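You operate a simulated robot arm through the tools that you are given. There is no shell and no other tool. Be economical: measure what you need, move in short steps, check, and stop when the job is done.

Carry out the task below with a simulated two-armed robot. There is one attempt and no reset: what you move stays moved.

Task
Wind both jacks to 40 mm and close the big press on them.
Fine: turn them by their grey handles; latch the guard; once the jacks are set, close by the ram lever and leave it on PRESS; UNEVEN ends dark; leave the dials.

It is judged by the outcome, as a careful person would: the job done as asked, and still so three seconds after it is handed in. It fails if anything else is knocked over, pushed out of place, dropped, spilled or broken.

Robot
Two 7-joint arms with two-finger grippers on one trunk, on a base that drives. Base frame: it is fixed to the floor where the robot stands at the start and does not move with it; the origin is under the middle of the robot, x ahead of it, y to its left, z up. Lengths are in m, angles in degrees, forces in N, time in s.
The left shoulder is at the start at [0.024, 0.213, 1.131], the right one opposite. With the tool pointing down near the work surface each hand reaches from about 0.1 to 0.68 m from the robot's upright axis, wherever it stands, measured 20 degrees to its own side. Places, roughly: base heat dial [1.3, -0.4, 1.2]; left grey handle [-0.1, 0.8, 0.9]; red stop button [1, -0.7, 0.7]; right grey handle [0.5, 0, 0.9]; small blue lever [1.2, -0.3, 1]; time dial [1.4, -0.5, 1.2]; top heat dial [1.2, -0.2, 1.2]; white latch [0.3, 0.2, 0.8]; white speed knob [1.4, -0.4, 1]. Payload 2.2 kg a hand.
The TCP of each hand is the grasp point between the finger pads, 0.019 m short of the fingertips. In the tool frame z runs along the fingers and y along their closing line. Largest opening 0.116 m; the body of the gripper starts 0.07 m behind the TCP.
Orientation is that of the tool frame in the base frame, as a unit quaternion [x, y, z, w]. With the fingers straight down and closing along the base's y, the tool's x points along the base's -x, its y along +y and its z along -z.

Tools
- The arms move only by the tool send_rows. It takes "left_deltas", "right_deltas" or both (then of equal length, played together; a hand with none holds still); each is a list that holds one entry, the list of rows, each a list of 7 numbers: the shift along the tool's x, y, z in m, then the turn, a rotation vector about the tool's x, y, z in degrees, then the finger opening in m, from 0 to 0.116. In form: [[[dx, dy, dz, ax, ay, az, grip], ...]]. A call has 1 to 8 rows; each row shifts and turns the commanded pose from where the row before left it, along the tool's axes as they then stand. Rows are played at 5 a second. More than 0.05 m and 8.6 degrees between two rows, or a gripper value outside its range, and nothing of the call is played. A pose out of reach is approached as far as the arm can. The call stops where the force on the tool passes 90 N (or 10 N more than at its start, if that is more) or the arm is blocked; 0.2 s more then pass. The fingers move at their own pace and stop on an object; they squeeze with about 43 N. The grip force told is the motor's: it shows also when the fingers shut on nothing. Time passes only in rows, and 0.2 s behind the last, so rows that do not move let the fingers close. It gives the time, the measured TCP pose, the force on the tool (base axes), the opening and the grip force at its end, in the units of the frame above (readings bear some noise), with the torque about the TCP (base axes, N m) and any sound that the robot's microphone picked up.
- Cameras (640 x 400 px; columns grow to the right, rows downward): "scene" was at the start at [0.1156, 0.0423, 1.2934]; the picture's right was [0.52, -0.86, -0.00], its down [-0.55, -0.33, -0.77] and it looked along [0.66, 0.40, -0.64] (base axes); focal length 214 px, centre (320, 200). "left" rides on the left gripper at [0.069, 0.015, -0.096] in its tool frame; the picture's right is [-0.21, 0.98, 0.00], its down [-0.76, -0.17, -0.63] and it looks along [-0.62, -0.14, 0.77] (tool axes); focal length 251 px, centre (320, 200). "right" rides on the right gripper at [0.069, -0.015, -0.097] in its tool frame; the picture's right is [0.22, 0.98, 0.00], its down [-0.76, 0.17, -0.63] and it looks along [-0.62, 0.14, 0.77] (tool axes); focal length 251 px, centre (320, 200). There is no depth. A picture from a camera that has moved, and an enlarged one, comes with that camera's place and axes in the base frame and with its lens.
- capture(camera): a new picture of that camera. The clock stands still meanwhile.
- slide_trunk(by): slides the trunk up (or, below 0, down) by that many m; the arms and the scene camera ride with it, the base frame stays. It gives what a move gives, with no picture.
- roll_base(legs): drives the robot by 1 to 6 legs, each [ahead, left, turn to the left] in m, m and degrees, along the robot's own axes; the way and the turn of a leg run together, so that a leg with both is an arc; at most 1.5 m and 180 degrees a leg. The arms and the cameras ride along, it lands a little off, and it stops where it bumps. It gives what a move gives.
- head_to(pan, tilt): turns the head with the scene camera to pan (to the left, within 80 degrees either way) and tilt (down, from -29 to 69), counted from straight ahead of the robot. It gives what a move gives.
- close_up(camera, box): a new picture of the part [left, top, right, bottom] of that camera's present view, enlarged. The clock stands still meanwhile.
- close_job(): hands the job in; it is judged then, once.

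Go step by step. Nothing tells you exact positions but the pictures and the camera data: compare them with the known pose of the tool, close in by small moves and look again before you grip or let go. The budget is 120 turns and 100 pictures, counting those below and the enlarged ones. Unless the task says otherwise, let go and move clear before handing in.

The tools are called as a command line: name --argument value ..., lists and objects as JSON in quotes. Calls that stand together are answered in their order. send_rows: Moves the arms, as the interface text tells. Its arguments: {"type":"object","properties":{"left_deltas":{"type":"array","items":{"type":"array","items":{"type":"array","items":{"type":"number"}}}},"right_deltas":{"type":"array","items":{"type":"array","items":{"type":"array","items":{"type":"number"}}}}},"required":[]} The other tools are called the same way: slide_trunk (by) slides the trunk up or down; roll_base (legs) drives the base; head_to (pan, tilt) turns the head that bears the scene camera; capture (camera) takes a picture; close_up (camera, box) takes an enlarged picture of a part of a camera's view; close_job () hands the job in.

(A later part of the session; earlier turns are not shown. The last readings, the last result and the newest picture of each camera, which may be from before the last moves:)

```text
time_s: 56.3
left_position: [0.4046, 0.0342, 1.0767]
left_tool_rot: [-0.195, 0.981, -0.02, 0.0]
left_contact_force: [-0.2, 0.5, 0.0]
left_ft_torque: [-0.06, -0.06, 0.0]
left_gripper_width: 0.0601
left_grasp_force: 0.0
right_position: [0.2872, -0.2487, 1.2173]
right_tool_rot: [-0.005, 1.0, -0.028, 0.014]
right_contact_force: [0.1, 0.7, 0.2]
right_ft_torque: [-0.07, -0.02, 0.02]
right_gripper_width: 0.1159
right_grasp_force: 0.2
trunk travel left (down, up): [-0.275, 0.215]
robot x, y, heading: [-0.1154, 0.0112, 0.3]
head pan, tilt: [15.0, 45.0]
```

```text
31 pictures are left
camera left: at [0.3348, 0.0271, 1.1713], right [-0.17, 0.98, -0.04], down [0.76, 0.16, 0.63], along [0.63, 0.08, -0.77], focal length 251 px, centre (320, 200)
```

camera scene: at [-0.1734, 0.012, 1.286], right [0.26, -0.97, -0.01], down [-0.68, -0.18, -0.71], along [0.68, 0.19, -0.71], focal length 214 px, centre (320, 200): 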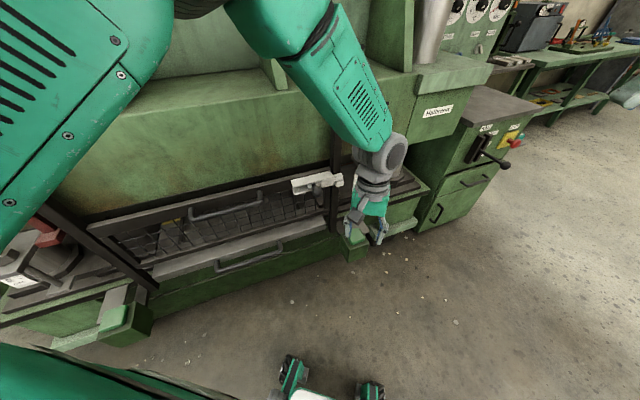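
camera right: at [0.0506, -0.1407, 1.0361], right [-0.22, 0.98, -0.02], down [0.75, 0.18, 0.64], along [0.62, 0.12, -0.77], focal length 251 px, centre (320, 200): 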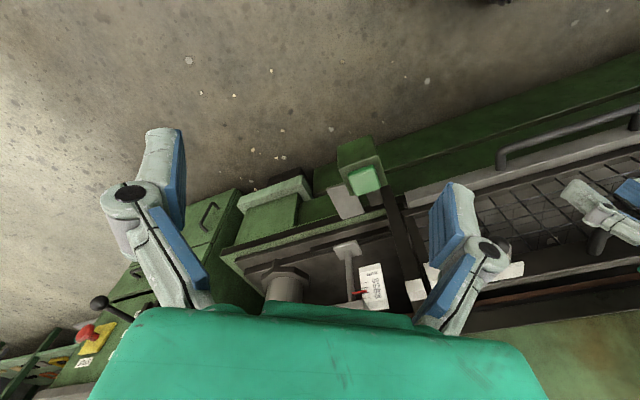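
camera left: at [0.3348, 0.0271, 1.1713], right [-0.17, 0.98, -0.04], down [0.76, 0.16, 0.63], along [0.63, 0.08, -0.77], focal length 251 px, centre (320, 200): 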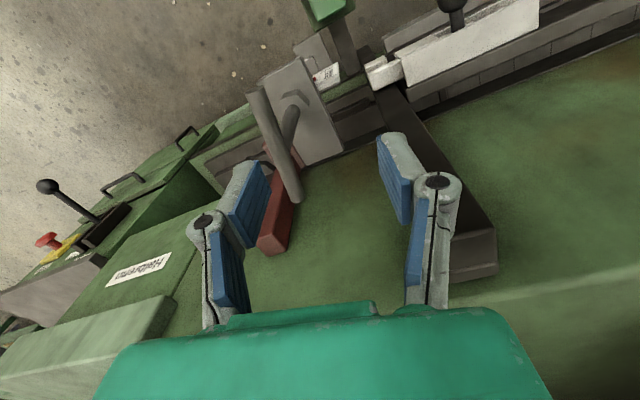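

send_rows --left_deltas '[[[0.015, -0.02, 0, -2.2, -0.4, 0, 0.05], [0, -0.025, 0, 0, 0, 0, 0.05], [0, 0, 0.03, 0, 0, 0, 0.05], [0, 0, 0.03, 0, 0, 0, 0.05], [0, 0, 0, 0, 0, 0, 0.05], [0, 0, 0, 0, 0, 0, 0.05]]]'

capture --camera "left"

```text
time_s: 57.9
left_position: [0.4154, -0.0056, 1.0272]
left_tool_rot: [-0.21, 0.978, -0.014, -0.003]
left_contact_force: [-0.5, -0.3, 0.1]
left_ft_torque: [0.02, -0.02, -0.03]
left_gripper_width: 0.0497
left_grasp_force: 0.1
right_position: [0.2843, -0.2595, 1.217]
right_tool_rot: [-0.004, 1.0, -0.026, 0.016]
right_contact_force: [-0.4, 0.8, 0.8]
right_ft_torque: [0.03, -0.02, 0.0]
right_gripper_width: 0.1159
right_grasp_force: 0.1
trunk travel left (down, up): [-0.275, 0.215]
robot x, y, heading: [-0.1183, 0.005, 0.0]
head pan, tilt: [15.0, 45.0]
stopped in row 6 (left hand): the arm was blocked; the commanded pose is now the measured one
```

```text
30 pictures are left
camera left: at [0.3463, -0.0181, 1.1234], right [-0.2, 0.98, -0.03], down [0.76, 0.18, 0.63], along [0.62, 0.11, -0.78], focal length 251 px, centre (320, 200)
```

left: 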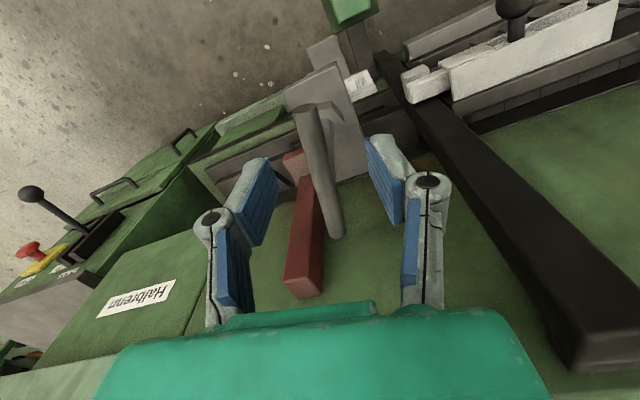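

I'm going to use the fresh right arm and face the press squarely. First I back off, turn 37° left and shift.

roll_base --legs '[[-0.3, 0, 0], [0, 0, 36.5], [0, -0.32, 0]]'

send_rows --left_deltas '[[[0, 0.03, -0.03, 0, 0, 8, 0.06], [0, 0.03, -0.03, 0, 0, 8, 0.06], [0, 0.03, -0.03, 0, 0, 6, 0.06], [0, 0.04, 0, 0, 0, 0, 0.06], [0, 0.04, 0, 0, 0, 0, 0.06], [0, 0.04, 0, 0, 0, 0, 0.06]]]'

head_to --pan 0 --tilt 35

capture --camera "scene"

```text
time_s: 63.4
left_position: [0.1958, 0.0741, 1.0285]
left_tool_rot: [-0.503, 0.864, -0.026, 0.004]
left_contact_force: [0.3, 0.3, 0.8]
left_ft_torque: [-0.09, -0.03, 0.0]
left_gripper_width: 0.0501
left_grasp_force: 0.1
right_position: [0.2357, -0.2061, 1.2215]
right_tool_rot: [-0.314, 0.949, -0.028, 0.024]
right_contact_force: [-0.5, 0.0, -0.3]
right_ft_torque: [-0.02, -0.03, -0.01]
right_gripper_width: 0.1162
right_grasp_force: 0.1
trunk travel left (down, up): [-0.275, 0.215]
robot x, y, heading: [-0.2321, -0.2473, 36.3]
head pan, tilt: [15.0, 45.0]
```

```text
time_s: 64.8
left_position: [0.0578, 0.2078, 1.1164]
left_tool_rot: [-0.329, 0.944, -0.015, 0.005]
left_contact_force: [0.0, 0.0, 0.6]
left_ft_torque: [-0.01, 0.01, 0.03]
left_gripper_width: 0.0603
left_grasp_force: 0.1
right_position: [0.2473, -0.2278, 1.2188]
right_tool_rot: [-0.313, 0.949, -0.019, 0.024]
right_contact_force: [-0.3, 0.4, 0.2]
right_ft_torque: [0.03, -0.02, -0.01]
right_gripper_width: 0.1159
right_grasp_force: 0.0
trunk travel left (down, up): [-0.275, 0.215]
robot x, y, heading: [-0.2339, -0.2461, 36.4]
head pan, tilt: [15.0, 45.0]
```

```text
time_s: 65.6
left_position: [0.067, 0.1958, 1.1163]
left_tool_rot: [-0.329, 0.944, -0.01, 0.004]
left_contact_force: [0.0, -1.0, 0.3]
left_ft_torque: [0.06, 0.04, 0.04]
left_gripper_width: 0.0601
left_grasp_force: 0.1
right_position: [0.2564, -0.2386, 1.2142]
right_tool_rot: [-0.313, 0.95, -0.014, 0.021]
right_contact_force: [0.0, -1.3, 0.5]
right_ft_torque: [0.04, 0.03, 0.02]
right_gripper_width: 0.116
right_grasp_force: 0.1
trunk travel left (down, up): [-0.275, 0.215]
robot x, y, heading: [-0.2302, -0.2516, 36.2]
head pan, tilt: [0.0, 35.0]
```

```text
29 pictures are left
camera scene: at [-0.1114, -0.1862, 1.3002], right [0.59, -0.81, -0.02], down [-0.47, -0.33, -0.82], along [0.65, 0.49, -0.58], focal length 214 px, centre (320, 200)
```

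scene: 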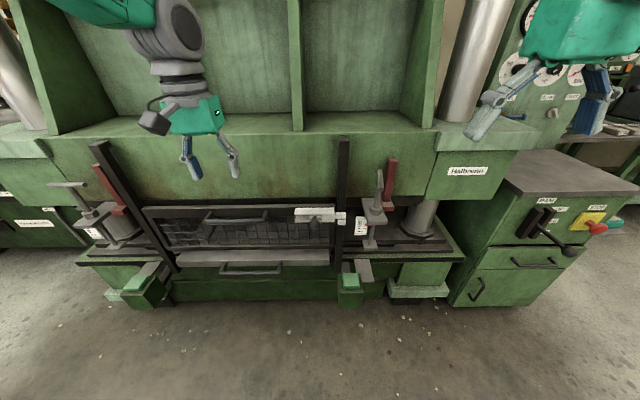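

A splendid overall view: guard bolted, both jacks visible. I zoom on both scales.

close_up --camera "scene" --box '[350, 208, 390, 244]'

close_up --camera "scene" --box '[40, 170, 140, 250]'

close_up --camera "scene" --box '[280, 195, 360, 245]'

```text
11.11 times, centred on (370, 226) of scene
camera zoom: at [-0.1114, -0.1862, 1.3002], right [0.59, -0.81, -0.02], down [-0.47, -0.33, -0.82], along [0.65, 0.49, -0.58], focal length 2383 px, centre (-236, -89)
```

zoom: 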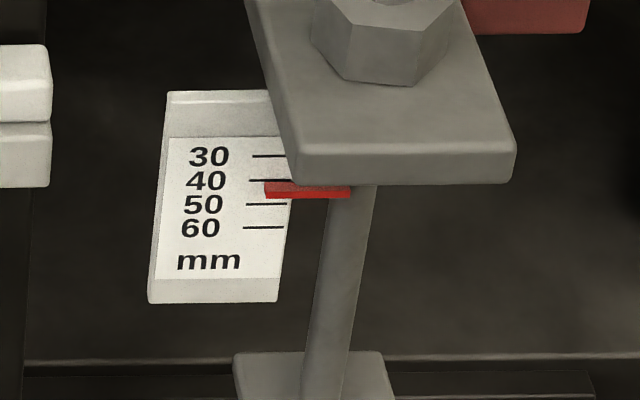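

```text
5.00 times, centred on (90, 210) of scene
camera zoom: at [-0.1114, -0.1862, 1.3002], right [0.59, -0.81, -0.02], down [-0.47, -0.33, -0.82], along [0.65, 0.49, -0.58], focal length 1072 px, centre (1470, 150)
```

zoom: 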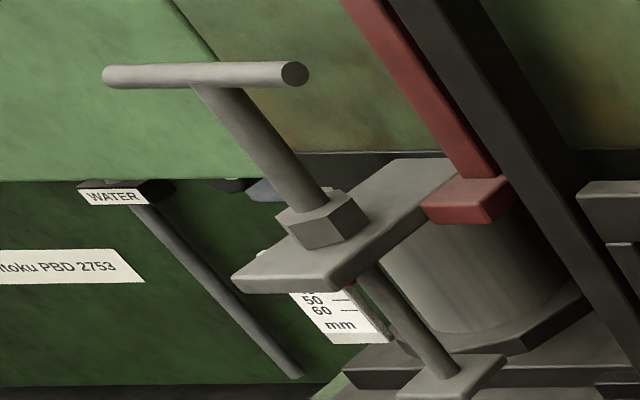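

```text
8.00 times, centred on (320, 220) of scene
camera zoom: at [-0.1114, -0.1862, 1.3002], right [0.59, -0.81, -0.02], down [-0.47, -0.33, -0.82], along [0.65, 0.49, -0.58], focal length 1716 px, centre (320, 40)
```

zoom: 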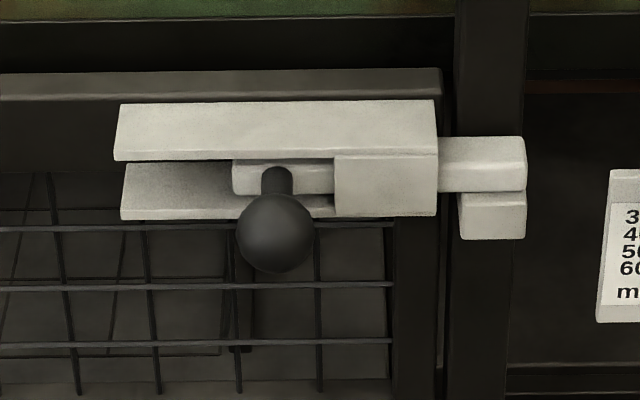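

Bolt sits over the keeper, so the guard is latched; the right jack is about 42, so ~15–19° more. I roll ahead and bring the right hand over the near end of its T-bar.

roll_base --legs '[[0.15, 0, 0]]'

send_rows --right_deltas '[[[0, 0, 0, -2.3, 1.8, 0, 0.06], [0, 0, 0, 0, 0, 7.5, 0.06], [0, 0, 0, 0, 0, 7.5, 0.06], [-0.026, 0.038, 0, 0, 0, 0, 0.06], [-0.026, 0.038, 0, 0, 0, 0, 0.06], [-0.026, 0.038, 0.01, 0, 0, 0, 0.06], [0, 0, 0.045, 0, 0, 0, 0.06], [0, 0, 0.045, 0, 0, 0, 0.06]]]'

capture --camera "right"

```text
time_s: 66.9
left_position: [0.1721, 0.302, 1.1136]
left_tool_rot: [-0.329, 0.944, -0.018, 0.008]
left_contact_force: [-0.3, 0.1, -0.1]
left_ft_torque: [0.0, -0.03, 0.02]
left_gripper_width: 0.0599
left_grasp_force: 0.1
right_position: [0.3607, -0.1318, 1.2196]
right_tool_rot: [-0.314, 0.949, -0.022, 0.025]
right_contact_force: [-0.2, -0.1, 0.8]
right_ft_torque: [-0.02, -0.03, 0.02]
right_gripper_width: 0.1162
right_grasp_force: 0.0
trunk travel left (down, up): [-0.275, 0.215]
robot x, y, heading: [-0.1122, -0.1574, 36.2]
head pan, tilt: [0.0, 35.0]
```

```text
time_s: 68.7
left_position: [0.1855, 0.2829, 1.1176]
left_tool_rot: [-0.33, 0.944, -0.009, 0.007]
left_contact_force: [0.8, -0.6, -0.1]
left_ft_torque: [0.04, 0.05, 0.01]
left_gripper_width: 0.0599
left_grasp_force: 0.1
right_position: [0.4068, -0.0182, 1.1172]
right_tool_rot: [-0.186, 0.983, 0.002, 0.001]
right_contact_force: [0.7, -0.2, -0.4]
right_ft_torque: [0.0, 0.03, 0.04]
right_gripper_width: 0.0601
right_grasp_force: 0.1
trunk travel left (down, up): [-0.275, 0.215]
robot x, y, heading: [-0.1107, -0.1584, 36.3]
head pan, tilt: [0.0, 35.0]
```

```text
25 pictures are left
camera right: at [0.3469, -0.0584, 1.2137], right [-0.56, 0.83, 0.0], down [0.64, 0.43, 0.63], along [0.53, 0.35, -0.77], focal length 251 px, centre (320, 200)
```

right: 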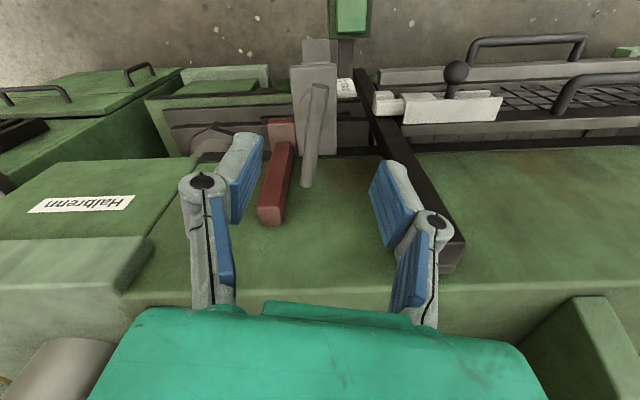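

send_rows --right_deltas '[[[-0.006, 0.001, 0.045, 0, 0, -2, 0.05], [0, 0, 0.045, 0, 0, 0, 0.05], [0, 0, 0.045, 0, 0, 0, 0.05], [0, 0, 0.006, 0, 0, 0, 0.05], [0, 0, 0, 0, 0, 0, 0.05]]]'

capture --camera "right"

```text
time_s: 69.9
left_position: [0.1813, 0.2879, 1.1179]
left_tool_rot: [-0.328, 0.944, -0.011, 0.007]
left_contact_force: [-1.1, -0.5, 0.1]
left_ft_torque: [0.0, -0.01, 0.0]
left_gripper_width: 0.06
left_grasp_force: 0.0
right_position: [0.4071, -0.0098, 0.974]
right_tool_rot: [-0.203, 0.979, 0.0, 0.003]
right_contact_force: [-0.7, 0.0, 0.6]
right_ft_torque: [0.05, -0.02, 0.0]
right_gripper_width: 0.0551
right_grasp_force: 0.3
trunk travel left (down, up): [-0.275, 0.215]
robot x, y, heading: [-0.1146, -0.1562, 36.0]
head pan, tilt: [0.0, 35.0]
```

```text
24 pictures are left
camera right: at [0.3483, -0.0519, 1.0719], right [-0.59, 0.81, 0.0], down [0.62, 0.45, 0.64], along [0.52, 0.37, -0.77], focal length 251 px, centre (320, 200)
```

right: 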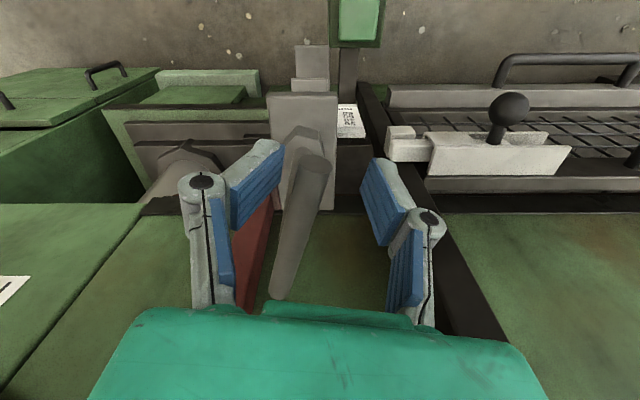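

send_rows --right_deltas '[[[0, 0, 0, 0, 0, 0, 0.0], [0, 0, 0, 0, 0, 0, 0.0], [0, 0, 0, 0, 0, 0, 0.0], [-0.0003, -0.0054, 0, 0, 0, -7, 0.0], [-0.0003, -0.0054, 0, 0, 0, -7, 0.0], [-0.0003, -0.0054, 0, 0, 0, -7, 0.0], [0, 0, 0, 0, 0, 0, 0.0]]]'

close_up --camera "scene" --box '[345, 185, 425, 265]'

```text
time_s: 71.5
left_position: [0.1823, 0.2877, 1.1177]
left_tool_rot: [-0.329, 0.944, -0.01, 0.006]
left_contact_force: [-0.3, -0.3, -0.8]
left_ft_torque: [-0.02, 0.03, 0.01]
left_gripper_width: 0.0601
left_grasp_force: 0.0
right_position: [0.4186, -0.0251, 0.9725]
right_tool_rot: [-0.379, 0.926, -0.005, -0.001]
right_contact_force: [-5.1, -30.4, -33.4]
right_ft_torque: [-0.04, 0.09, -0.85]
right_gripper_width: 0.0095
right_grasp_force: 36.4
trunk travel left (down, up): [-0.275, 0.215]
robot x, y, heading: [-0.1175, -0.1573, 36.0]
head pan, tilt: [0.0, 35.0]
```

```text
5.00 times, centred on (385, 225) of scene
camera zoom: at [0.0005, -0.0866, 1.3001], right [0.59, -0.81, -0.01], down [-0.47, -0.33, -0.82], along [0.66, 0.49, -0.58], focal length 1072 px, centre (-5, 75)
```

zoom: 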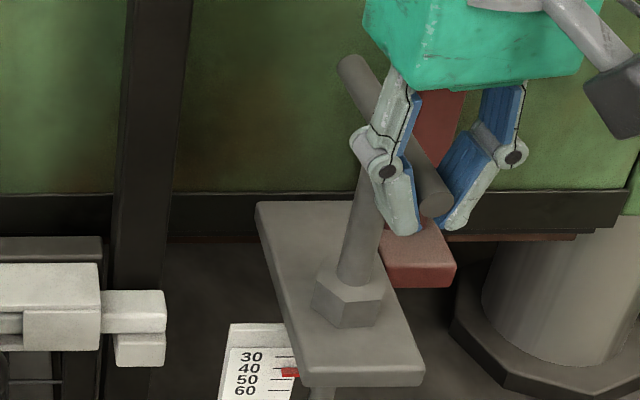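

close_up --camera "scene" --box '[386, 244, 418, 272]'

capture --camera "right"

```text
14.29 times, centred on (402, 258) of scene
camera zoom: at [0.0005, -0.0866, 1.3001], right [0.59, -0.81, -0.01], down [-0.47, -0.33, -0.82], along [0.66, 0.49, -0.58], focal length 3064 px, centre (-851, -629)
```

zoom: 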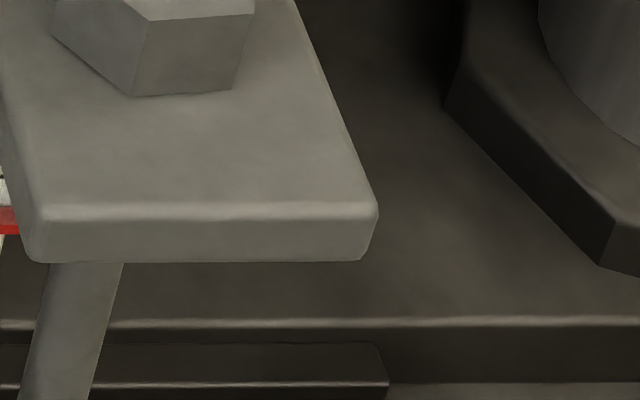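

```text
21 pictures are left
camera right: at [0.3779, -0.0847, 1.07], right [-0.84, 0.55, -0.01], down [0.42, 0.65, 0.63], along [0.35, 0.52, -0.78], focal length 251 px, centre (320, 200)
```

right: 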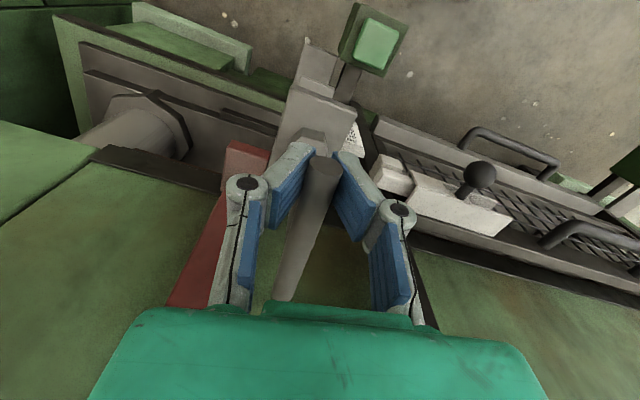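

close_up --camera "scene" --box '[358, 242, 394, 268]'

```text
15.38 times, centred on (376, 255) of scene
camera zoom: at [0.0005, -0.0866, 1.3001], right [0.59, -0.81, -0.01], down [-0.47, -0.33, -0.82], along [0.66, 0.49, -0.58], focal length 3300 px, centre (-542, -646)
```

zoom: 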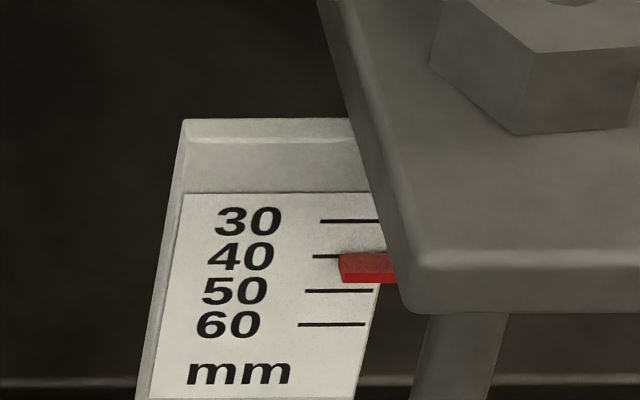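

The right jack now reads 40 after parallax. I release and lift clear.

send_rows --right_deltas '[[[0, 0.003, 0, 0, 0, 0, 0.0], [0, 0, 0, 0, 0, 0, 0.06], [0, 0, 0, 0, 0, 0, 0.06], [0, 0, -0.04, 0, 0, 0, 0.06], [0, 0, -0.045, 0, 0, 0, 0.06], [0, 0, -0.045, 0, 0, 0, 0.06], [0, 0, -0.03, 0, 0, 8, 0.06]]]'

close_up --camera "scene" --box '[358, 242, 394, 268]'

```text
time_s: 73.1
left_position: [0.1755, 0.2953, 1.118]
left_tool_rot: [-0.33, 0.944, -0.014, 0.009]
left_contact_force: [-1.5, 1.1, 1.0]
left_ft_torque: [0.0, -0.03, -0.01]
left_gripper_width: 0.0601
left_grasp_force: 0.1
right_position: [0.4067, -0.0137, 1.1372]
right_tool_rot: [-0.314, 0.949, -0.004, 0.003]
right_contact_force: [0.5, 0.6, -0.2]
right_ft_torque: [-0.03, -0.04, -0.01]
right_gripper_width: 0.0602
right_grasp_force: 0.1
trunk travel left (down, up): [-0.275, 0.215]
robot x, y, heading: [-0.1121, -0.1579, 36.1]
head pan, tilt: [0.0, 35.0]
```

```text
15.38 times, centred on (376, 255) of scene
camera zoom: at [-0.0108, -0.0734, 1.3006], right [0.59, -0.81, 0.0], down [-0.46, -0.34, -0.82], along [0.66, 0.48, -0.58], focal length 3300 px, centre (-542, -646)
```

zoom: 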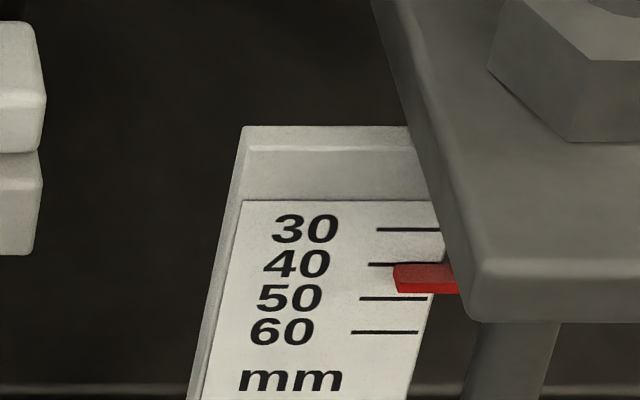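

Right jack is set (~40.4). Now I slide left along the press to the left jack, whose T-bar I place near (-0.12, 0.77, 0.98).

roll_base --legs '[[0, 0.55, 0]]'

head_to --pan 12 --tilt 42

capture --camera "scene"

capture --camera "left"

```text
time_s: 76.2
left_position: [-0.1334, 0.7207, 1.1174]
left_tool_rot: [-0.328, 0.944, -0.009, 0.006]
left_contact_force: [-0.8, -0.7, 0.2]
left_ft_torque: [0.04, 0.02, 0.0]
left_gripper_width: 0.0603
left_grasp_force: 0.0
right_position: [0.0979, 0.4095, 1.1331]
right_tool_rot: [-0.313, 0.95, 0.001, 0.002]
right_contact_force: [-0.8, -0.7, -0.2]
right_ft_torque: [-0.02, 0.02, 0.02]
right_gripper_width: 0.06
right_grasp_force: 0.0
trunk travel left (down, up): [-0.275, 0.215]
robot x, y, heading: [-0.43, 0.2799, 35.8]
head pan, tilt: [0.0, 35.0]
```

```text
time_s: 77.0
left_position: [-0.1315, 0.7123, 1.1197]
left_tool_rot: [-0.326, 0.945, -0.006, 0.007]
left_contact_force: [0.6, -1.3, 0.3]
left_ft_torque: [0.08, 0.08, 0.02]
left_gripper_width: 0.0599
left_grasp_force: 0.1
right_position: [0.098, 0.4033, 1.1363]
right_tool_rot: [-0.311, 0.95, 0.002, 0.001]
right_contact_force: [1.5, -1.4, 0.4]
right_ft_torque: [0.1, 0.09, 0.02]
right_gripper_width: 0.06
right_grasp_force: 0.1
trunk travel left (down, up): [-0.275, 0.215]
robot x, y, heading: [-0.4299, 0.2733, 35.9]
head pan, tilt: [12.0, 42.0]
```

```text
18 pictures are left
camera scene: at [-0.3238, 0.3463, 1.2901], right [0.74, -0.67, -0.02], down [-0.46, -0.49, -0.74], along [0.49, 0.56, -0.67], focal length 214 px, centre (320, 200)
```

scene: 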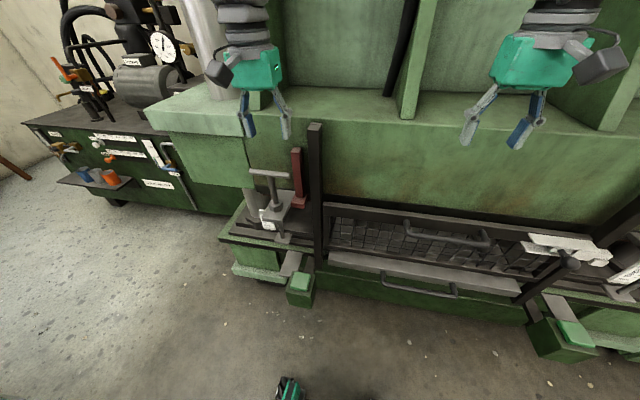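

```text
17 pictures are left
camera left: at [-0.1975, 0.6825, 1.2147], right [-0.43, 0.9, -0.02], down [0.69, 0.34, 0.64], along [0.58, 0.27, -0.77], focal length 251 px, centre (320, 200)
```

left: 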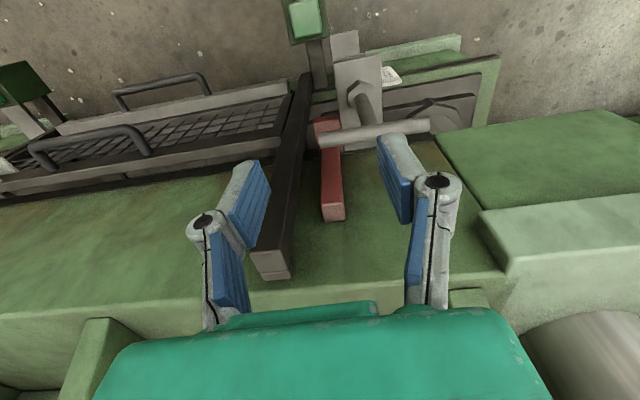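

close_up --camera "scene" --box '[252, 208, 288, 234]'

```text
15.38 times, centred on (270, 221) of scene
camera zoom: at [-0.3238, 0.3463, 1.2901], right [0.74, -0.67, -0.02], down [-0.46, -0.49, -0.74], along [0.49, 0.56, -0.67], focal length 3300 px, centre (1089, -123)
```

zoom: 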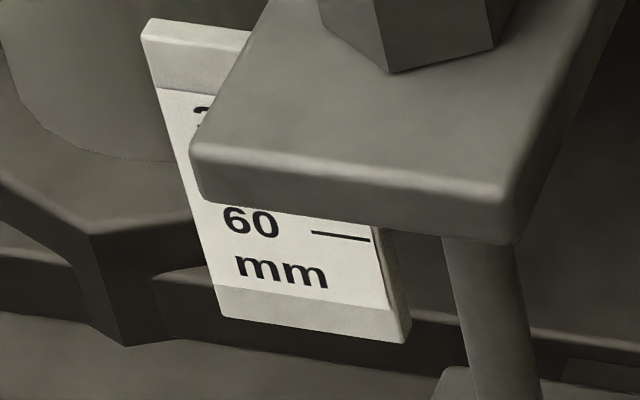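

close_up --camera "left" --box '[360, 50, 424, 90]'

```text
10.00 times, centred on (392, 70) of left
camera zoom: at [-0.1975, 0.6825, 1.2147], right [-0.43, 0.9, -0.02], down [0.69, 0.34, 0.64], along [0.58, 0.27, -0.77], focal length 2514 px, centre (-400, 1500)
```

zoom: 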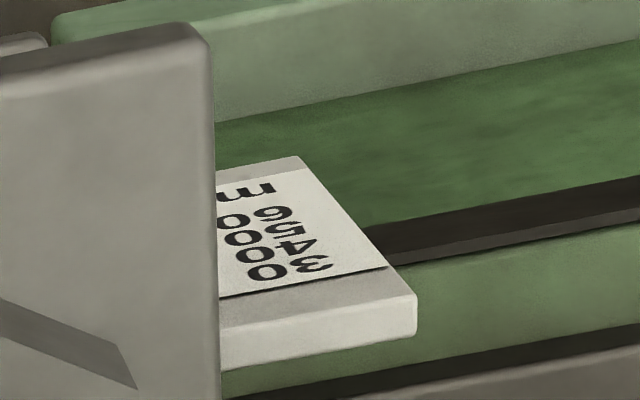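

The pointer is hidden by the plate from here; I back off, move left and lower the trunk for a level reading.

roll_base --legs '[[-0.2, 0.28, 0]]'

slide_trunk --by -0.26

head_to --pan -6 --tilt 18

close_up --camera "scene" --box '[260, 160, 380, 235]'

```text
time_s: 79.2
left_position: [-0.4687, 0.8395, 1.1159]
left_tool_rot: [-0.328, 0.945, -0.015, 0.01]
left_contact_force: [-0.8, 0.5, 0.9]
left_ft_torque: [0.01, 0.03, 0.02]
left_gripper_width: 0.0602
left_grasp_force: 0.0
right_position: [-0.2376, 0.5292, 1.1383]
right_tool_rot: [-0.312, 0.95, -0.006, 0.005]
right_contact_force: [-0.2, -1.0, 0.3]
right_ft_torque: [0.0, -0.01, 0.01]
right_gripper_width: 0.06
right_grasp_force: 0.0
trunk travel left (down, up): [-0.275, 0.215]
robot x, y, heading: [-0.7528, 0.3853, 36.1]
head pan, tilt: [12.0, 42.0]
```

```text
time_s: 81.9
left_position: [-0.4695, 0.8338, 0.8595]
left_tool_rot: [-0.327, 0.945, -0.013, 0.01]
left_contact_force: [0.2, 0.3, -0.6]
left_ft_torque: [0.01, 0.0, -0.02]
left_gripper_width: 0.06
left_grasp_force: 0.1
right_position: [-0.2386, 0.5242, 0.8791]
right_tool_rot: [-0.314, 0.95, -0.003, 0.007]
right_contact_force: [0.3, 0.0, -0.2]
right_ft_torque: [0.0, 0.0, 0.02]
right_gripper_width: 0.0598
right_grasp_force: 0.0
trunk travel left (down, up): [-0.015, 0.475]
robot x, y, heading: [-0.7537, 0.3859, 36.0]
head pan, tilt: [12.0, 42.0]
```

```text
time_s: 82.8
left_position: [-0.4693, 0.8343, 0.8588]
left_tool_rot: [-0.327, 0.945, -0.013, 0.01]
left_contact_force: [-0.2, -0.1, 0.1]
left_ft_torque: [-0.03, 0.01, 0.01]
left_gripper_width: 0.06
left_grasp_force: 0.2
right_position: [-0.2394, 0.5239, 0.8788]
right_tool_rot: [-0.313, 0.95, -0.003, 0.006]
right_contact_force: [-0.4, 0.2, 0.4]
right_ft_torque: [0.02, 0.03, -0.02]
right_gripper_width: 0.06
right_grasp_force: 0.1
trunk travel left (down, up): [-0.015, 0.475]
robot x, y, heading: [-0.7526, 0.3916, 36.1]
head pan, tilt: [-6.0, 18.0]
```

```text
5.33 times, centred on (320, 198) of scene
camera zoom: at [-0.6376, 0.4595, 1.0675], right [0.5, -0.87, 0.0], down [-0.27, -0.16, -0.95], along [0.82, 0.48, -0.31], focal length 1144 px, centre (320, 213)
```

zoom: 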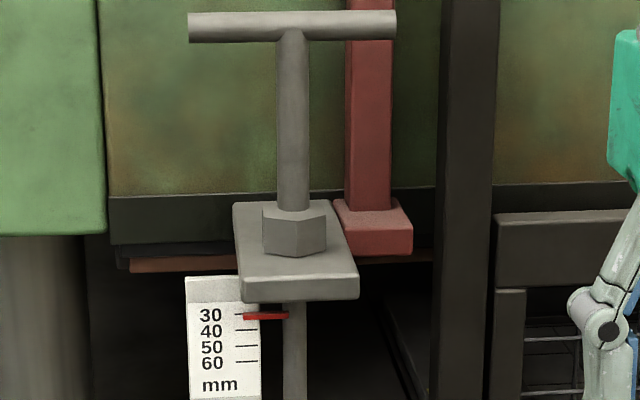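

The left jack reads about 30 mm, so it needs +10 mm, i.e. roughly 85° the other way (clockwise). I raise the trunk and bring the left hand, fingers closed, beside the left end of its bar to push it round.

slide_trunk --by 0.26

roll_base --legs '[[0, -0.18, 0], [0.2, 0, 0]]'

send_rows --left_deltas '[[[0, 0, 0, 0, 0, 0, 0.0], [0, 0, 0, 0, 0, 0, 0.0], [0, 0, 0, 0, 0, 0, 0.0]]]'

capture --camera "left"

```text
time_s: 85.4
left_position: [-0.4696, 0.8346, 1.1184]
left_tool_rot: [-0.328, 0.944, -0.014, 0.01]
left_contact_force: [0.2, -0.5, 0.1]
left_ft_torque: [0.0, -0.01, 0.0]
left_gripper_width: 0.06
left_grasp_force: 0.0
right_position: [-0.2387, 0.5248, 1.1396]
right_tool_rot: [-0.313, 0.95, -0.003, 0.006]
right_contact_force: [0.1, 0.0, -0.6]
right_ft_torque: [-0.04, 0.0, 0.0]
right_gripper_width: 0.0601
right_grasp_force: 0.1
trunk travel left (down, up): [-0.275, 0.215]
robot x, y, heading: [-0.7514, 0.3877, 36.0]
head pan, tilt: [-6.0, 18.0]
```

```text
time_s: 88.1
left_position: [-0.1881, 0.7877, 1.1206]
left_tool_rot: [-0.325, 0.946, -0.004, 0.008]
left_contact_force: [0.2, -1.1, -0.2]
left_ft_torque: [0.11, 0.1, -0.04]
left_gripper_width: 0.06
left_grasp_force: 0.2
right_position: [0.0431, 0.4764, 1.1354]
right_tool_rot: [-0.31, 0.951, 0.005, 0.003]
right_contact_force: [0.6, -1.0, -1.2]
right_ft_torque: [0.05, 0.11, -0.04]
right_gripper_width: 0.0601
right_grasp_force: 0.0
trunk travel left (down, up): [-0.275, 0.215]
robot x, y, heading: [-0.4837, 0.3554, 36.0]
head pan, tilt: [-6.0, 18.0]
```

```text
time_s: 88.9
left_position: [-0.1892, 0.7833, 1.1226]
left_tool_rot: [-0.323, 0.946, -0.006, 0.01]
left_contact_force: [0.8, -2.3, -0.2]
left_ft_torque: [0.12, 0.08, -0.01]
left_gripper_width: 0.0001
left_grasp_force: 28.6
right_position: [0.0404, 0.4759, 1.138]
right_tool_rot: [-0.309, 0.951, 0.003, 0.005]
right_contact_force: [0.3, -0.8, -0.2]
right_ft_torque: [0.09, 0.12, 0.0]
right_gripper_width: 0.0601
right_grasp_force: 0.0
trunk travel left (down, up): [-0.275, 0.215]
robot x, y, heading: [-0.4863, 0.3505, 35.7]
head pan, tilt: [-6.0, 18.0]
```

```text
13 pictures are left
camera left: at [-0.2553, 0.7543, 1.217], right [-0.43, 0.9, -0.01], down [0.69, 0.33, 0.65], along [0.59, 0.27, -0.76], focal length 251 px, centre (320, 200)
```

left: 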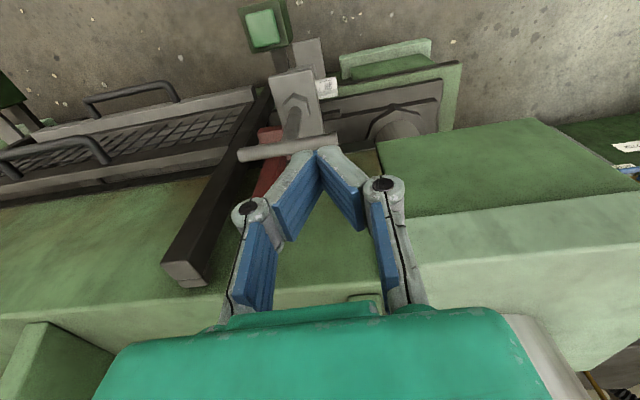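

send_rows --left_deltas '[[[0, 0, 0.045, 0, 0, 0, 0.0], [0, 0, 0.045, 0, 0, 0, 0.0], [0, 0, 0.045, 0, 0, 0, 0.0], [0, 0, 0.024, 0, 0, 0, 0.0], [0, 0, 0, 0, 0, 0, 0.0]]]'

capture --camera "left"

```text
time_s: 90.1
left_position: [-0.2133, 0.8189, 0.9573]
left_tool_rot: [-0.326, 0.945, -0.023, 0.016]
left_contact_force: [-0.1, 0.3, 0.2]
left_ft_torque: [-0.03, -0.06, 0.01]
left_gripper_width: 0.0
left_grasp_force: 28.3
right_position: [0.0122, 0.5129, 1.1447]
right_tool_rot: [-0.312, 0.95, -0.014, 0.011]
right_contact_force: [-2.1, 0.3, -0.4]
right_ft_torque: [-0.08, -0.13, -0.02]
right_gripper_width: 0.0598
right_grasp_force: 0.2
trunk travel left (down, up): [-0.275, 0.215]
robot x, y, heading: [-0.4833, 0.3588, 36.1]
head pan, tilt: [-6.0, 18.0]
```

```text
12 pictures are left
camera left: at [-0.2809, 0.7908, 1.0525], right [-0.43, 0.9, -0.05], down [0.67, 0.36, 0.65], along [0.6, 0.25, -0.76], focal length 251 px, centre (320, 200)
```

left: 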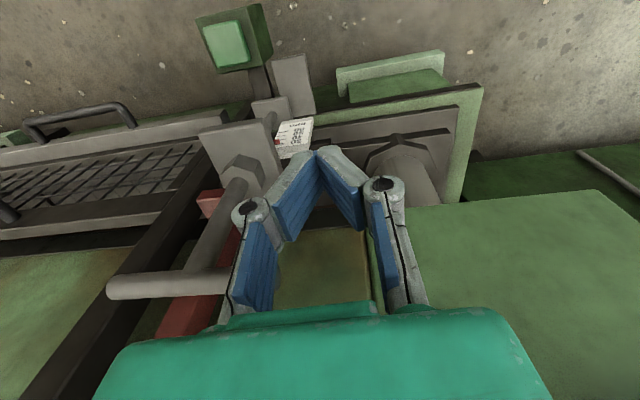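

The upper body sways; I let it settle and re-read.

send_rows --left_deltas '[[[0, 0, 0, 0, 0, 0, 0.0], [0, 0, 0, 0, 0, 0, 0.0], [0, 0, 0, 0, 0, 0, 0.0], [0, 0, 0, 0, 0, 0, 0.0], [0, 0, 0, 0, 0, 0, 0.0]]]'

```text
time_s: 91.3
left_position: [-0.1921, 0.7921, 0.9645]
left_tool_rot: [-0.323, 0.946, -0.009, 0.012]
left_contact_force: [0.4, -0.5, 0.9]
left_ft_torque: [0.06, 0.03, -0.01]
left_gripper_width: 0.0001
left_grasp_force: 28.3
right_position: [0.0328, 0.4836, 1.1389]
right_tool_rot: [-0.309, 0.951, 0.0, 0.006]
right_contact_force: [0.4, -0.5, 0.1]
right_ft_torque: [0.07, 0.0, -0.01]
right_gripper_width: 0.0598
right_grasp_force: 0.0
trunk travel left (down, up): [-0.275, 0.215]
robot x, y, heading: [-0.4816, 0.3563, 35.9]
head pan, tilt: [-6.0, 18.0]
```

send_rows --left_deltas '[[[0, 0, 0, 0, 0, 0, 0.0], [0, 0, 0, 0, 0, 0, 0.0], [0, 0, 0, 0, 0, 0, 0.0], [0, 0, 0, 0, 0, 0, 0.0], [0, 0, 0, 0, 0, 0, 0.0], [0, 0, 0, 0, 0, 0, 0.0], [0, 0, 0, 0, 0, 0, 0.0], [0, 0, 0, 0, 0, 0, 0.0]]]'

```text
time_s: 93.1
left_position: [-0.1897, 0.7867, 0.9639]
left_tool_rot: [-0.323, 0.946, -0.007, 0.011]
left_contact_force: [0.3, -0.9, -0.7]
left_ft_torque: [0.04, 0.04, -0.03]
left_gripper_width: 0.0001
left_grasp_force: 28.8
right_position: [0.0382, 0.4766, 1.1398]
right_tool_rot: [-0.308, 0.951, 0.001, 0.005]
right_contact_force: [1.7, -1.0, 0.1]
right_ft_torque: [0.08, 0.12, 0.01]
right_gripper_width: 0.06
right_grasp_force: 0.0
trunk travel left (down, up): [-0.275, 0.215]
robot x, y, heading: [-0.4869, 0.3501, 35.9]
head pan, tilt: [-6.0, 18.0]
```

send_rows --left_deltas '[[[-0.016, -0.004, 0, 0, 0, 0, 0.0], [-0.0157, -0.0041, 0, 0, 0, 0, 0.0], [-0.0076, 0.0029, 0, 0, 0, 0, 0.0], [-0.0081, 0.0016, 0, 0, 0, 0, 0.0], [-0.0082, 0.0, 0, 0, 0, 0, 0.0], [0, 0, 0, 0, 0, 0, 0.0]]]'

capture --camera "left"

```text
time_s: 94.5
left_position: [-0.1626, 0.8449, 0.9593]
left_tool_rot: [-0.326, 0.945, -0.019, 0.015]
left_contact_force: [-0.8, 1.1, -0.3]
left_ft_torque: [-0.1, -0.09, 0.01]
left_gripper_width: 0.0
left_grasp_force: 28.3
right_position: [0.0153, 0.5092, 1.1429]
right_tool_rot: [-0.311, 0.95, -0.011, 0.01]
right_contact_force: [-1.4, 0.6, 0.2]
right_ft_torque: [-0.06, -0.06, -0.01]
right_gripper_width: 0.0598
right_grasp_force: 0.1
trunk travel left (down, up): [-0.275, 0.215]
robot x, y, heading: [-0.4835, 0.3562, 35.9]
head pan, tilt: [-6.0, 18.0]
```

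```text
11 pictures are left
camera left: at [-0.2301, 0.8167, 1.0534], right [-0.43, 0.9, -0.04], down [0.67, 0.35, 0.65], along [0.6, 0.25, -0.76], focal length 251 px, centre (320, 200)
```

left: 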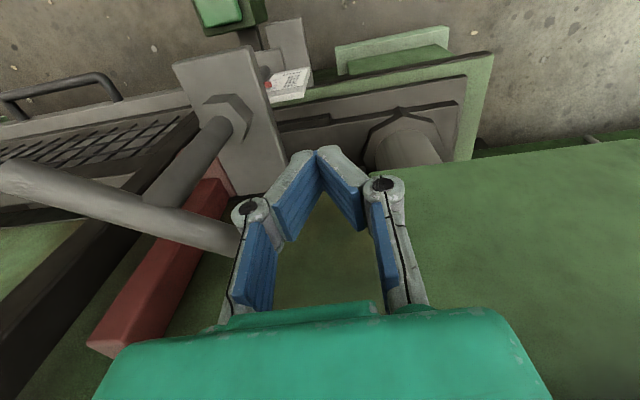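

The push turned the bar about 37° before slipping off its end (bar now at about 90°). I'll lift the left hand, slide the base left and finish by gripping the bar's right end with the right hand.

send_rows --left_deltas '[[[0.01, 0, -0.03, 0, 0, 0, 0.0], [0, 0, -0.045, 0, 0, 0, 0.0], [0, 0, -0.045, 0, 0, 0, 0.0], [0, 0, -0.04, 0, 0, 0, 0.0]]]'

roll_base --legs '[[-0.03, 0, 0], [0, 0.32, 0]]'

send_rows --right_deltas '[[[0, 0, 0, 0, 0, -7.5, 0.06], [0, 0, 0, 0, 0, -7.5, 0.06], [0, 0, 0, 0, 0, -7.5, 0.06], [0, 0, 0, 0, 0, -7.5, 0.06], [0, 0, 0, 0, 0, -7.5, 0.06], [0, 0, 0, 0, 0, -7.5, 0.06], [0, 0, 0, 0, 0, -7.5, 0.06], [0, 0, 0, 0, 0, 0, 0.06]]]'

send_rows --right_deltas '[[[0, 0, 0, 0, 0, 0, 0.06], [0, 0, 0, 0, 0, 0, 0.06], [0, 0, 0, 0, 0, 0, 0.06], [0, 0, 0, 0, 0, 0, 0.06], [0, 0, 0, 0, 0, 0, 0.06], [0, 0, 0, 0, 0, 0, 0.06], [0, 0, 0, 0, 0, 0, 0.06], [0, 0, 0, 0, 0, 0, 0.06]]]'

capture --camera "right"

```text
time_s: 95.5
left_position: [-0.1702, 0.8295, 1.1231]
left_tool_rot: [-0.325, 0.945, -0.016, 0.012]
left_contact_force: [0.1, 0.9, -0.2]
left_ft_torque: [0.01, 0.0, -0.02]
left_gripper_width: 0.0
left_grasp_force: 28.6
right_position: [0.0249, 0.4953, 1.1419]
right_tool_rot: [-0.31, 0.951, -0.006, 0.008]
right_contact_force: [0.5, 0.0, 0.5]
right_ft_torque: [0.02, -0.02, -0.01]
right_gripper_width: 0.0601
right_grasp_force: 0.0
trunk travel left (down, up): [-0.275, 0.215]
robot x, y, heading: [-0.4846, 0.3529, 36.0]
head pan, tilt: [-6.0, 18.0]
```

```text
time_s: 98.1
left_position: [-0.3655, 1.0526, 1.1257]
left_tool_rot: [-0.321, 0.947, -0.005, 0.01]
left_contact_force: [0.1, -1.4, 0.0]
left_ft_torque: [0.09, 0.06, 0.0]
left_gripper_width: 0.0
left_grasp_force: 28.4
right_position: [-0.1719, 0.7171, 1.1373]
right_tool_rot: [-0.307, 0.952, 0.003, 0.005]
right_contact_force: [0.8, -0.7, -0.1]
right_ft_torque: [0.06, 0.09, -0.02]
right_gripper_width: 0.0599
right_grasp_force: 0.2
trunk travel left (down, up): [-0.275, 0.215]
robot x, y, heading: [-0.6929, 0.5953, 35.6]
head pan, tilt: [-6.0, 18.0]
```

```text
time_s: 99.9
left_position: [-0.3668, 1.0501, 1.1271]
left_tool_rot: [-0.321, 0.947, -0.006, 0.012]
left_contact_force: [0.8, -1.6, 1.0]
left_ft_torque: [0.06, 0.1, 0.03]
left_gripper_width: 0.0
left_grasp_force: 28.5
right_position: [-0.175, 0.7145, 1.1405]
right_tool_rot: [-0.696, 0.718, 0.0, 0.006]
right_contact_force: [0.6, -0.9, -0.2]
right_ft_torque: [0.07, 0.08, 0.02]
right_gripper_width: 0.0601
right_grasp_force: 0.1
trunk travel left (down, up): [-0.275, 0.215]
robot x, y, heading: [-0.6925, 0.5922, 35.7]
head pan, tilt: [-6.0, 18.0]
```

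```text
time_s: 101.7
left_position: [-0.3696, 1.0547, 1.1256]
left_tool_rot: [-0.321, 0.947, -0.009, 0.012]
left_contact_force: [-0.2, -0.8, -0.4]
left_ft_torque: [0.06, 0.0, 0.02]
left_gripper_width: 0.0001
left_grasp_force: 28.4
right_position: [-0.1775, 0.7194, 1.1401]
right_tool_rot: [-0.695, 0.719, -0.003, 0.006]
right_contact_force: [0.0, -0.8, 0.1]
right_ft_torque: [-0.02, 0.05, 0.03]
right_gripper_width: 0.0598
right_grasp_force: 0.1
trunk travel left (down, up): [-0.275, 0.215]
robot x, y, heading: [-0.6938, 0.5947, 35.2]
head pan, tilt: [-6.0, 18.0]
```

```text
10 pictures are left
camera right: at [-0.1664, 0.6489, 1.2381], right [-0.98, -0.18, -0.01], down [-0.15, 0.76, 0.63], along [-0.11, 0.63, -0.77], focal length 251 px, centre (320, 200)
```

right: 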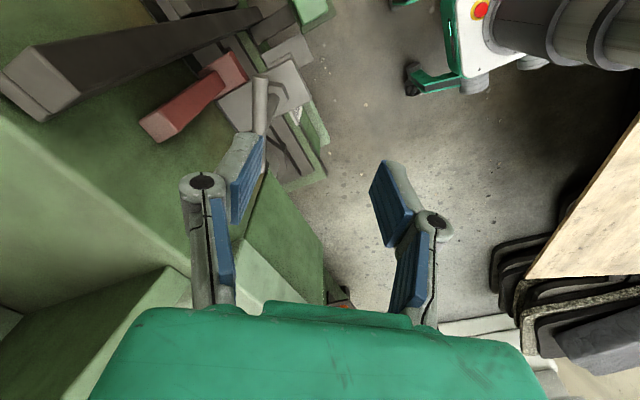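

send_rows --right_deltas '[[[-0.007, -0.03, 0, 0, 0, 0, 0.05], [-0.0075, -0.029, 0, 0, 0, 0, 0.05], [0, 0, 0.04, 0, 0, 0, 0.05], [0, 0, 0.04, 0, 0, 0, 0.05], [0, 0, 0.02, 0, 0, 0, 0.05], [0, 0, 0, 0, 0, 0, 0.05], [0, 0, 0, 0, 0, 0, 0.05], [0, 0, 0, 0, 0, 0, 0.05]]]'

send_rows --right_deltas '[[[0, 0, 0, 0, 0, 0, 0.05], [0, 0, 0, 0, 0, 0, 0.05], [0, 0, 0, 0, 0, 0, 0.05], [0, 0, 0, 0, 0, 0, 0.05], [0, 0, 0, 0, 0, 0, 0.05], [0, 0, 0, 0, 0, 0, 0.05]]]'

capture --camera "right"

```text
time_s: 103.5
left_position: [-0.3755, 1.0603, 1.1251]
left_tool_rot: [-0.321, 0.947, -0.011, 0.014]
left_contact_force: [0.3, -0.4, -0.1]
left_ft_torque: [0.02, 0.01, 0.0]
left_gripper_width: 0.0
left_grasp_force: 28.7
right_position: [-0.1477, 0.732, 1.0377]
right_tool_rot: [-0.696, 0.718, -0.006, 0.006]
right_contact_force: [-0.1, 0.1, 0.1]
right_ft_torque: [-0.03, -0.01, 0.03]
right_gripper_width: 0.0499
right_grasp_force: 0.2
right hand out of reach, approached as far as the arm can: row 2
trunk travel left (down, up): [-0.275, 0.215]
robot x, y, heading: [-0.6936, 0.5925, 35.6]
head pan, tilt: [-6.0, 18.0]
```

```text
time_s: 104.9
left_position: [-0.3752, 1.0624, 1.1256]
left_tool_rot: [-0.321, 0.947, -0.012, 0.012]
left_contact_force: [0.4, -0.1, 0.0]
left_ft_torque: [-0.01, -0.04, 0.0]
left_gripper_width: 0.0001
left_grasp_force: 28.0
right_position: [-0.1494, 0.7327, 1.0362]
right_tool_rot: [-0.695, 0.719, -0.006, 0.006]
right_contact_force: [-0.7, -1.0, 0.2]
right_ft_torque: [-0.01, 0.04, -0.01]
right_gripper_width: 0.0502
right_grasp_force: 0.0
trunk travel left (down, up): [-0.275, 0.215]
robot x, y, heading: [-0.6957, 0.5945, 35.9]
head pan, tilt: [-6.0, 18.0]
```

```text
9 pictures are left
camera right: at [-0.1381, 0.6631, 1.1348], right [-0.98, -0.18, -0.02], down [-0.15, 0.76, 0.63], along [-0.1, 0.62, -0.78], focal length 251 px, centre (320, 200)
```

right: 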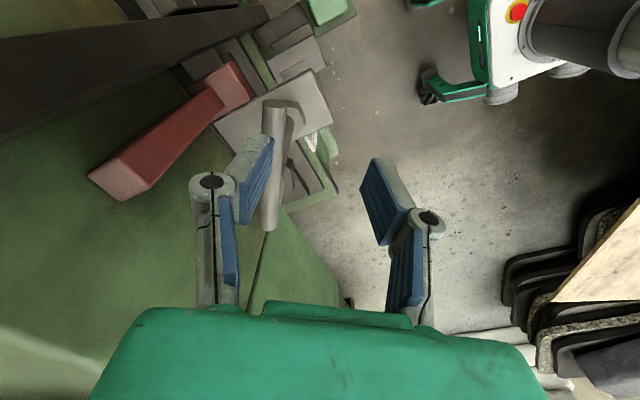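

roll_base --legs '[[0.027, -0.018, 0]]'

send_rows --right_deltas '[[[0, 0, 0, 0, 0, 0, 0.05], [0, 0, 0, 0, 0, 0, 0.05], [0, 0, 0, 0, 0, 0, 0.05], [0, 0, 0, 0, 0, 0, 0.05], [0, 0, 0, 0, 0, 0, 0.05], [0, 0, 0, 0, 0, 0, 0.05]]]'

```text
time_s: 105.8
left_position: [-0.3471, 1.0669, 1.1255]
left_tool_rot: [-0.322, 0.947, -0.014, 0.015]
left_contact_force: [0.5, 0.8, 0.5]
left_ft_torque: [0.0, -0.04, 0.0]
left_gripper_width: 0.0
left_grasp_force: 28.8
right_position: [-0.1219, 0.7386, 1.0385]
right_tool_rot: [-0.697, 0.717, -0.008, 0.006]
right_contact_force: [-0.4, 0.5, -0.3]
right_ft_torque: [0.0, -0.04, -0.02]
right_gripper_width: 0.0502
right_grasp_force: 0.1
trunk travel left (down, up): [-0.275, 0.215]
robot x, y, heading: [-0.6611, 0.5955, 35.6]
head pan, tilt: [-6.0, 18.0]
```

```text
time_s: 107.2
left_position: [-0.3467, 1.0626, 1.1259]
left_tool_rot: [-0.321, 0.947, -0.013, 0.016]
left_contact_force: [0.1, -0.5, -0.2]
left_ft_torque: [0.01, 0.0, -0.04]
left_gripper_width: 0.0
left_grasp_force: 28.4
right_position: [-0.1203, 0.7351, 1.0391]
right_tool_rot: [-0.696, 0.718, -0.007, 0.008]
right_contact_force: [-0.3, 0.6, -0.3]
right_ft_torque: [0.03, 0.03, -0.01]
right_gripper_width: 0.0501
right_grasp_force: 0.1
trunk travel left (down, up): [-0.275, 0.215]
robot x, y, heading: [-0.6623, 0.6006, 36.0]
head pan, tilt: [-6.0, 18.0]
```

send_rows --right_deltas '[[[0, 0, 0.034, 0, 0, 0, 0.05], [0, 0, 0.034, 0, 0, 0, 0.05], [0, 0, 0, 0, 0, 0, 0.05], [0, 0, 0, 0, 0, 0, 0.0], [0, 0, 0, 0, 0, 0, 0.0], [0, 0, 0, 0, 0, 0, 0.0]]]'

```text
time_s: 108.6
left_position: [-0.3462, 1.067, 1.1231]
left_tool_rot: [-0.321, 0.947, -0.013, 0.015]
left_contact_force: [0.1, -0.3, 0.9]
left_ft_torque: [-0.01, -0.01, 0.03]
left_gripper_width: 0.0
left_grasp_force: 28.1
right_position: [-0.1189, 0.7352, 0.9683]
right_tool_rot: [-0.695, 0.719, -0.008, 0.006]
right_contact_force: [11.7, 3.2, -9.6]
right_ft_torque: [0.06, -0.06, -0.57]
right_gripper_width: 0.0062
right_grasp_force: 34.5
trunk travel left (down, up): [-0.275, 0.215]
robot x, y, heading: [-0.6616, 0.5992, 35.7]
head pan, tilt: [-6.0, 18.0]
```

The fingers closed partly under the bar; I reopen, raise 13 mm and regrip.

send_rows --right_deltas '[[[0, 0, 0, 0, 0, 0, 0.05], [0, 0, 0, 0, 0, 0, 0.05], [0, 0, -0.013, 0, 0, 0, 0.05], [0, 0, 0, 0, 0, 0, 0.0], [0, 0, 0, 0, 0, 0, 0.0], [0, 0, 0, 0, 0, 0, 0.0]]]'

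```text
time_s: 110.0
left_position: [-0.3466, 1.066, 1.1234]
left_tool_rot: [-0.322, 0.947, -0.012, 0.013]
left_contact_force: [-0.3, -0.8, -0.1]
left_ft_torque: [0.03, 0.02, 0.0]
left_gripper_width: 0.0002
left_grasp_force: 28.3
right_position: [-0.1198, 0.7369, 0.9828]
right_tool_rot: [-0.696, 0.718, -0.009, 0.007]
right_contact_force: [14.8, -3.3, -2.4]
right_ft_torque: [0.15, -0.18, -0.55]
right_gripper_width: 0.0149
right_grasp_force: 41.3
trunk travel left (down, up): [-0.275, 0.215]
robot x, y, heading: [-0.6633, 0.5972, 35.6]
head pan, tilt: [-6.0, 18.0]
```

send_rows --right_deltas '[[[-0.0003, 0.0045, 0, 0, 0, 7, 0.0], [-0.0003, 0.0045, 0, 0, 0, 7, 0.0], [-0.0003, 0.0045, 0, 0, 0, 7, 0.0], [0, 0, 0, 0, 0, 0, 0.0]]]'

head_to --pan -10 --tilt 38

capture --camera "scene"

```text
time_s: 111.0
left_position: [-0.3481, 1.0659, 1.1252]
left_tool_rot: [-0.322, 0.946, -0.014, 0.015]
left_contact_force: [0.7, 0.7, 0.2]
left_ft_torque: [0.04, 0.01, 0.0]
left_gripper_width: 0.0001
left_grasp_force: 29.1
right_position: [-0.1326, 0.7386, 0.9824]
right_tool_rot: [-0.554, 0.833, -0.007, 0.006]
right_contact_force: [12.5, -7.1, -8.3]
right_ft_torque: [-0.66, 0.09, -0.63]
right_gripper_width: 0.015
right_grasp_force: 40.8
trunk travel left (down, up): [-0.275, 0.215]
robot x, y, heading: [-0.658, 0.5991, 35.8]
head pan, tilt: [-6.0, 18.0]
```

```text
time_s: 111.8
left_position: [-0.3468, 1.0652, 1.1256]
left_tool_rot: [-0.32, 0.947, -0.012, 0.014]
left_contact_force: [-0.1, 0.5, 0.9]
left_ft_torque: [0.02, 0.05, 0.02]
left_gripper_width: 0.0
left_grasp_force: 28.3
right_position: [-0.1325, 0.7391, 0.9825]
right_tool_rot: [-0.554, 0.832, -0.007, 0.007]
right_contact_force: [7.8, -9.7, -15.7]
right_ft_torque: [-0.5, 0.03, -0.53]
right_gripper_width: 0.0149
right_grasp_force: 41.5
trunk travel left (down, up): [-0.275, 0.215]
robot x, y, heading: [-0.6614, 0.5968, 35.7]
head pan, tilt: [-10.0, 38.0]
```

```text
8 pictures are left
camera scene: at [-0.5437, 0.6578, 1.2954], right [0.43, -0.9, 0.0], down [-0.56, -0.27, -0.78], along [0.71, 0.34, -0.62], focal length 214 px, centre (320, 200)
```

scene: 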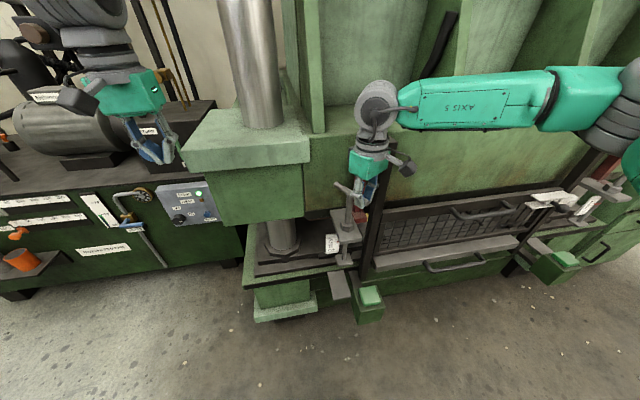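

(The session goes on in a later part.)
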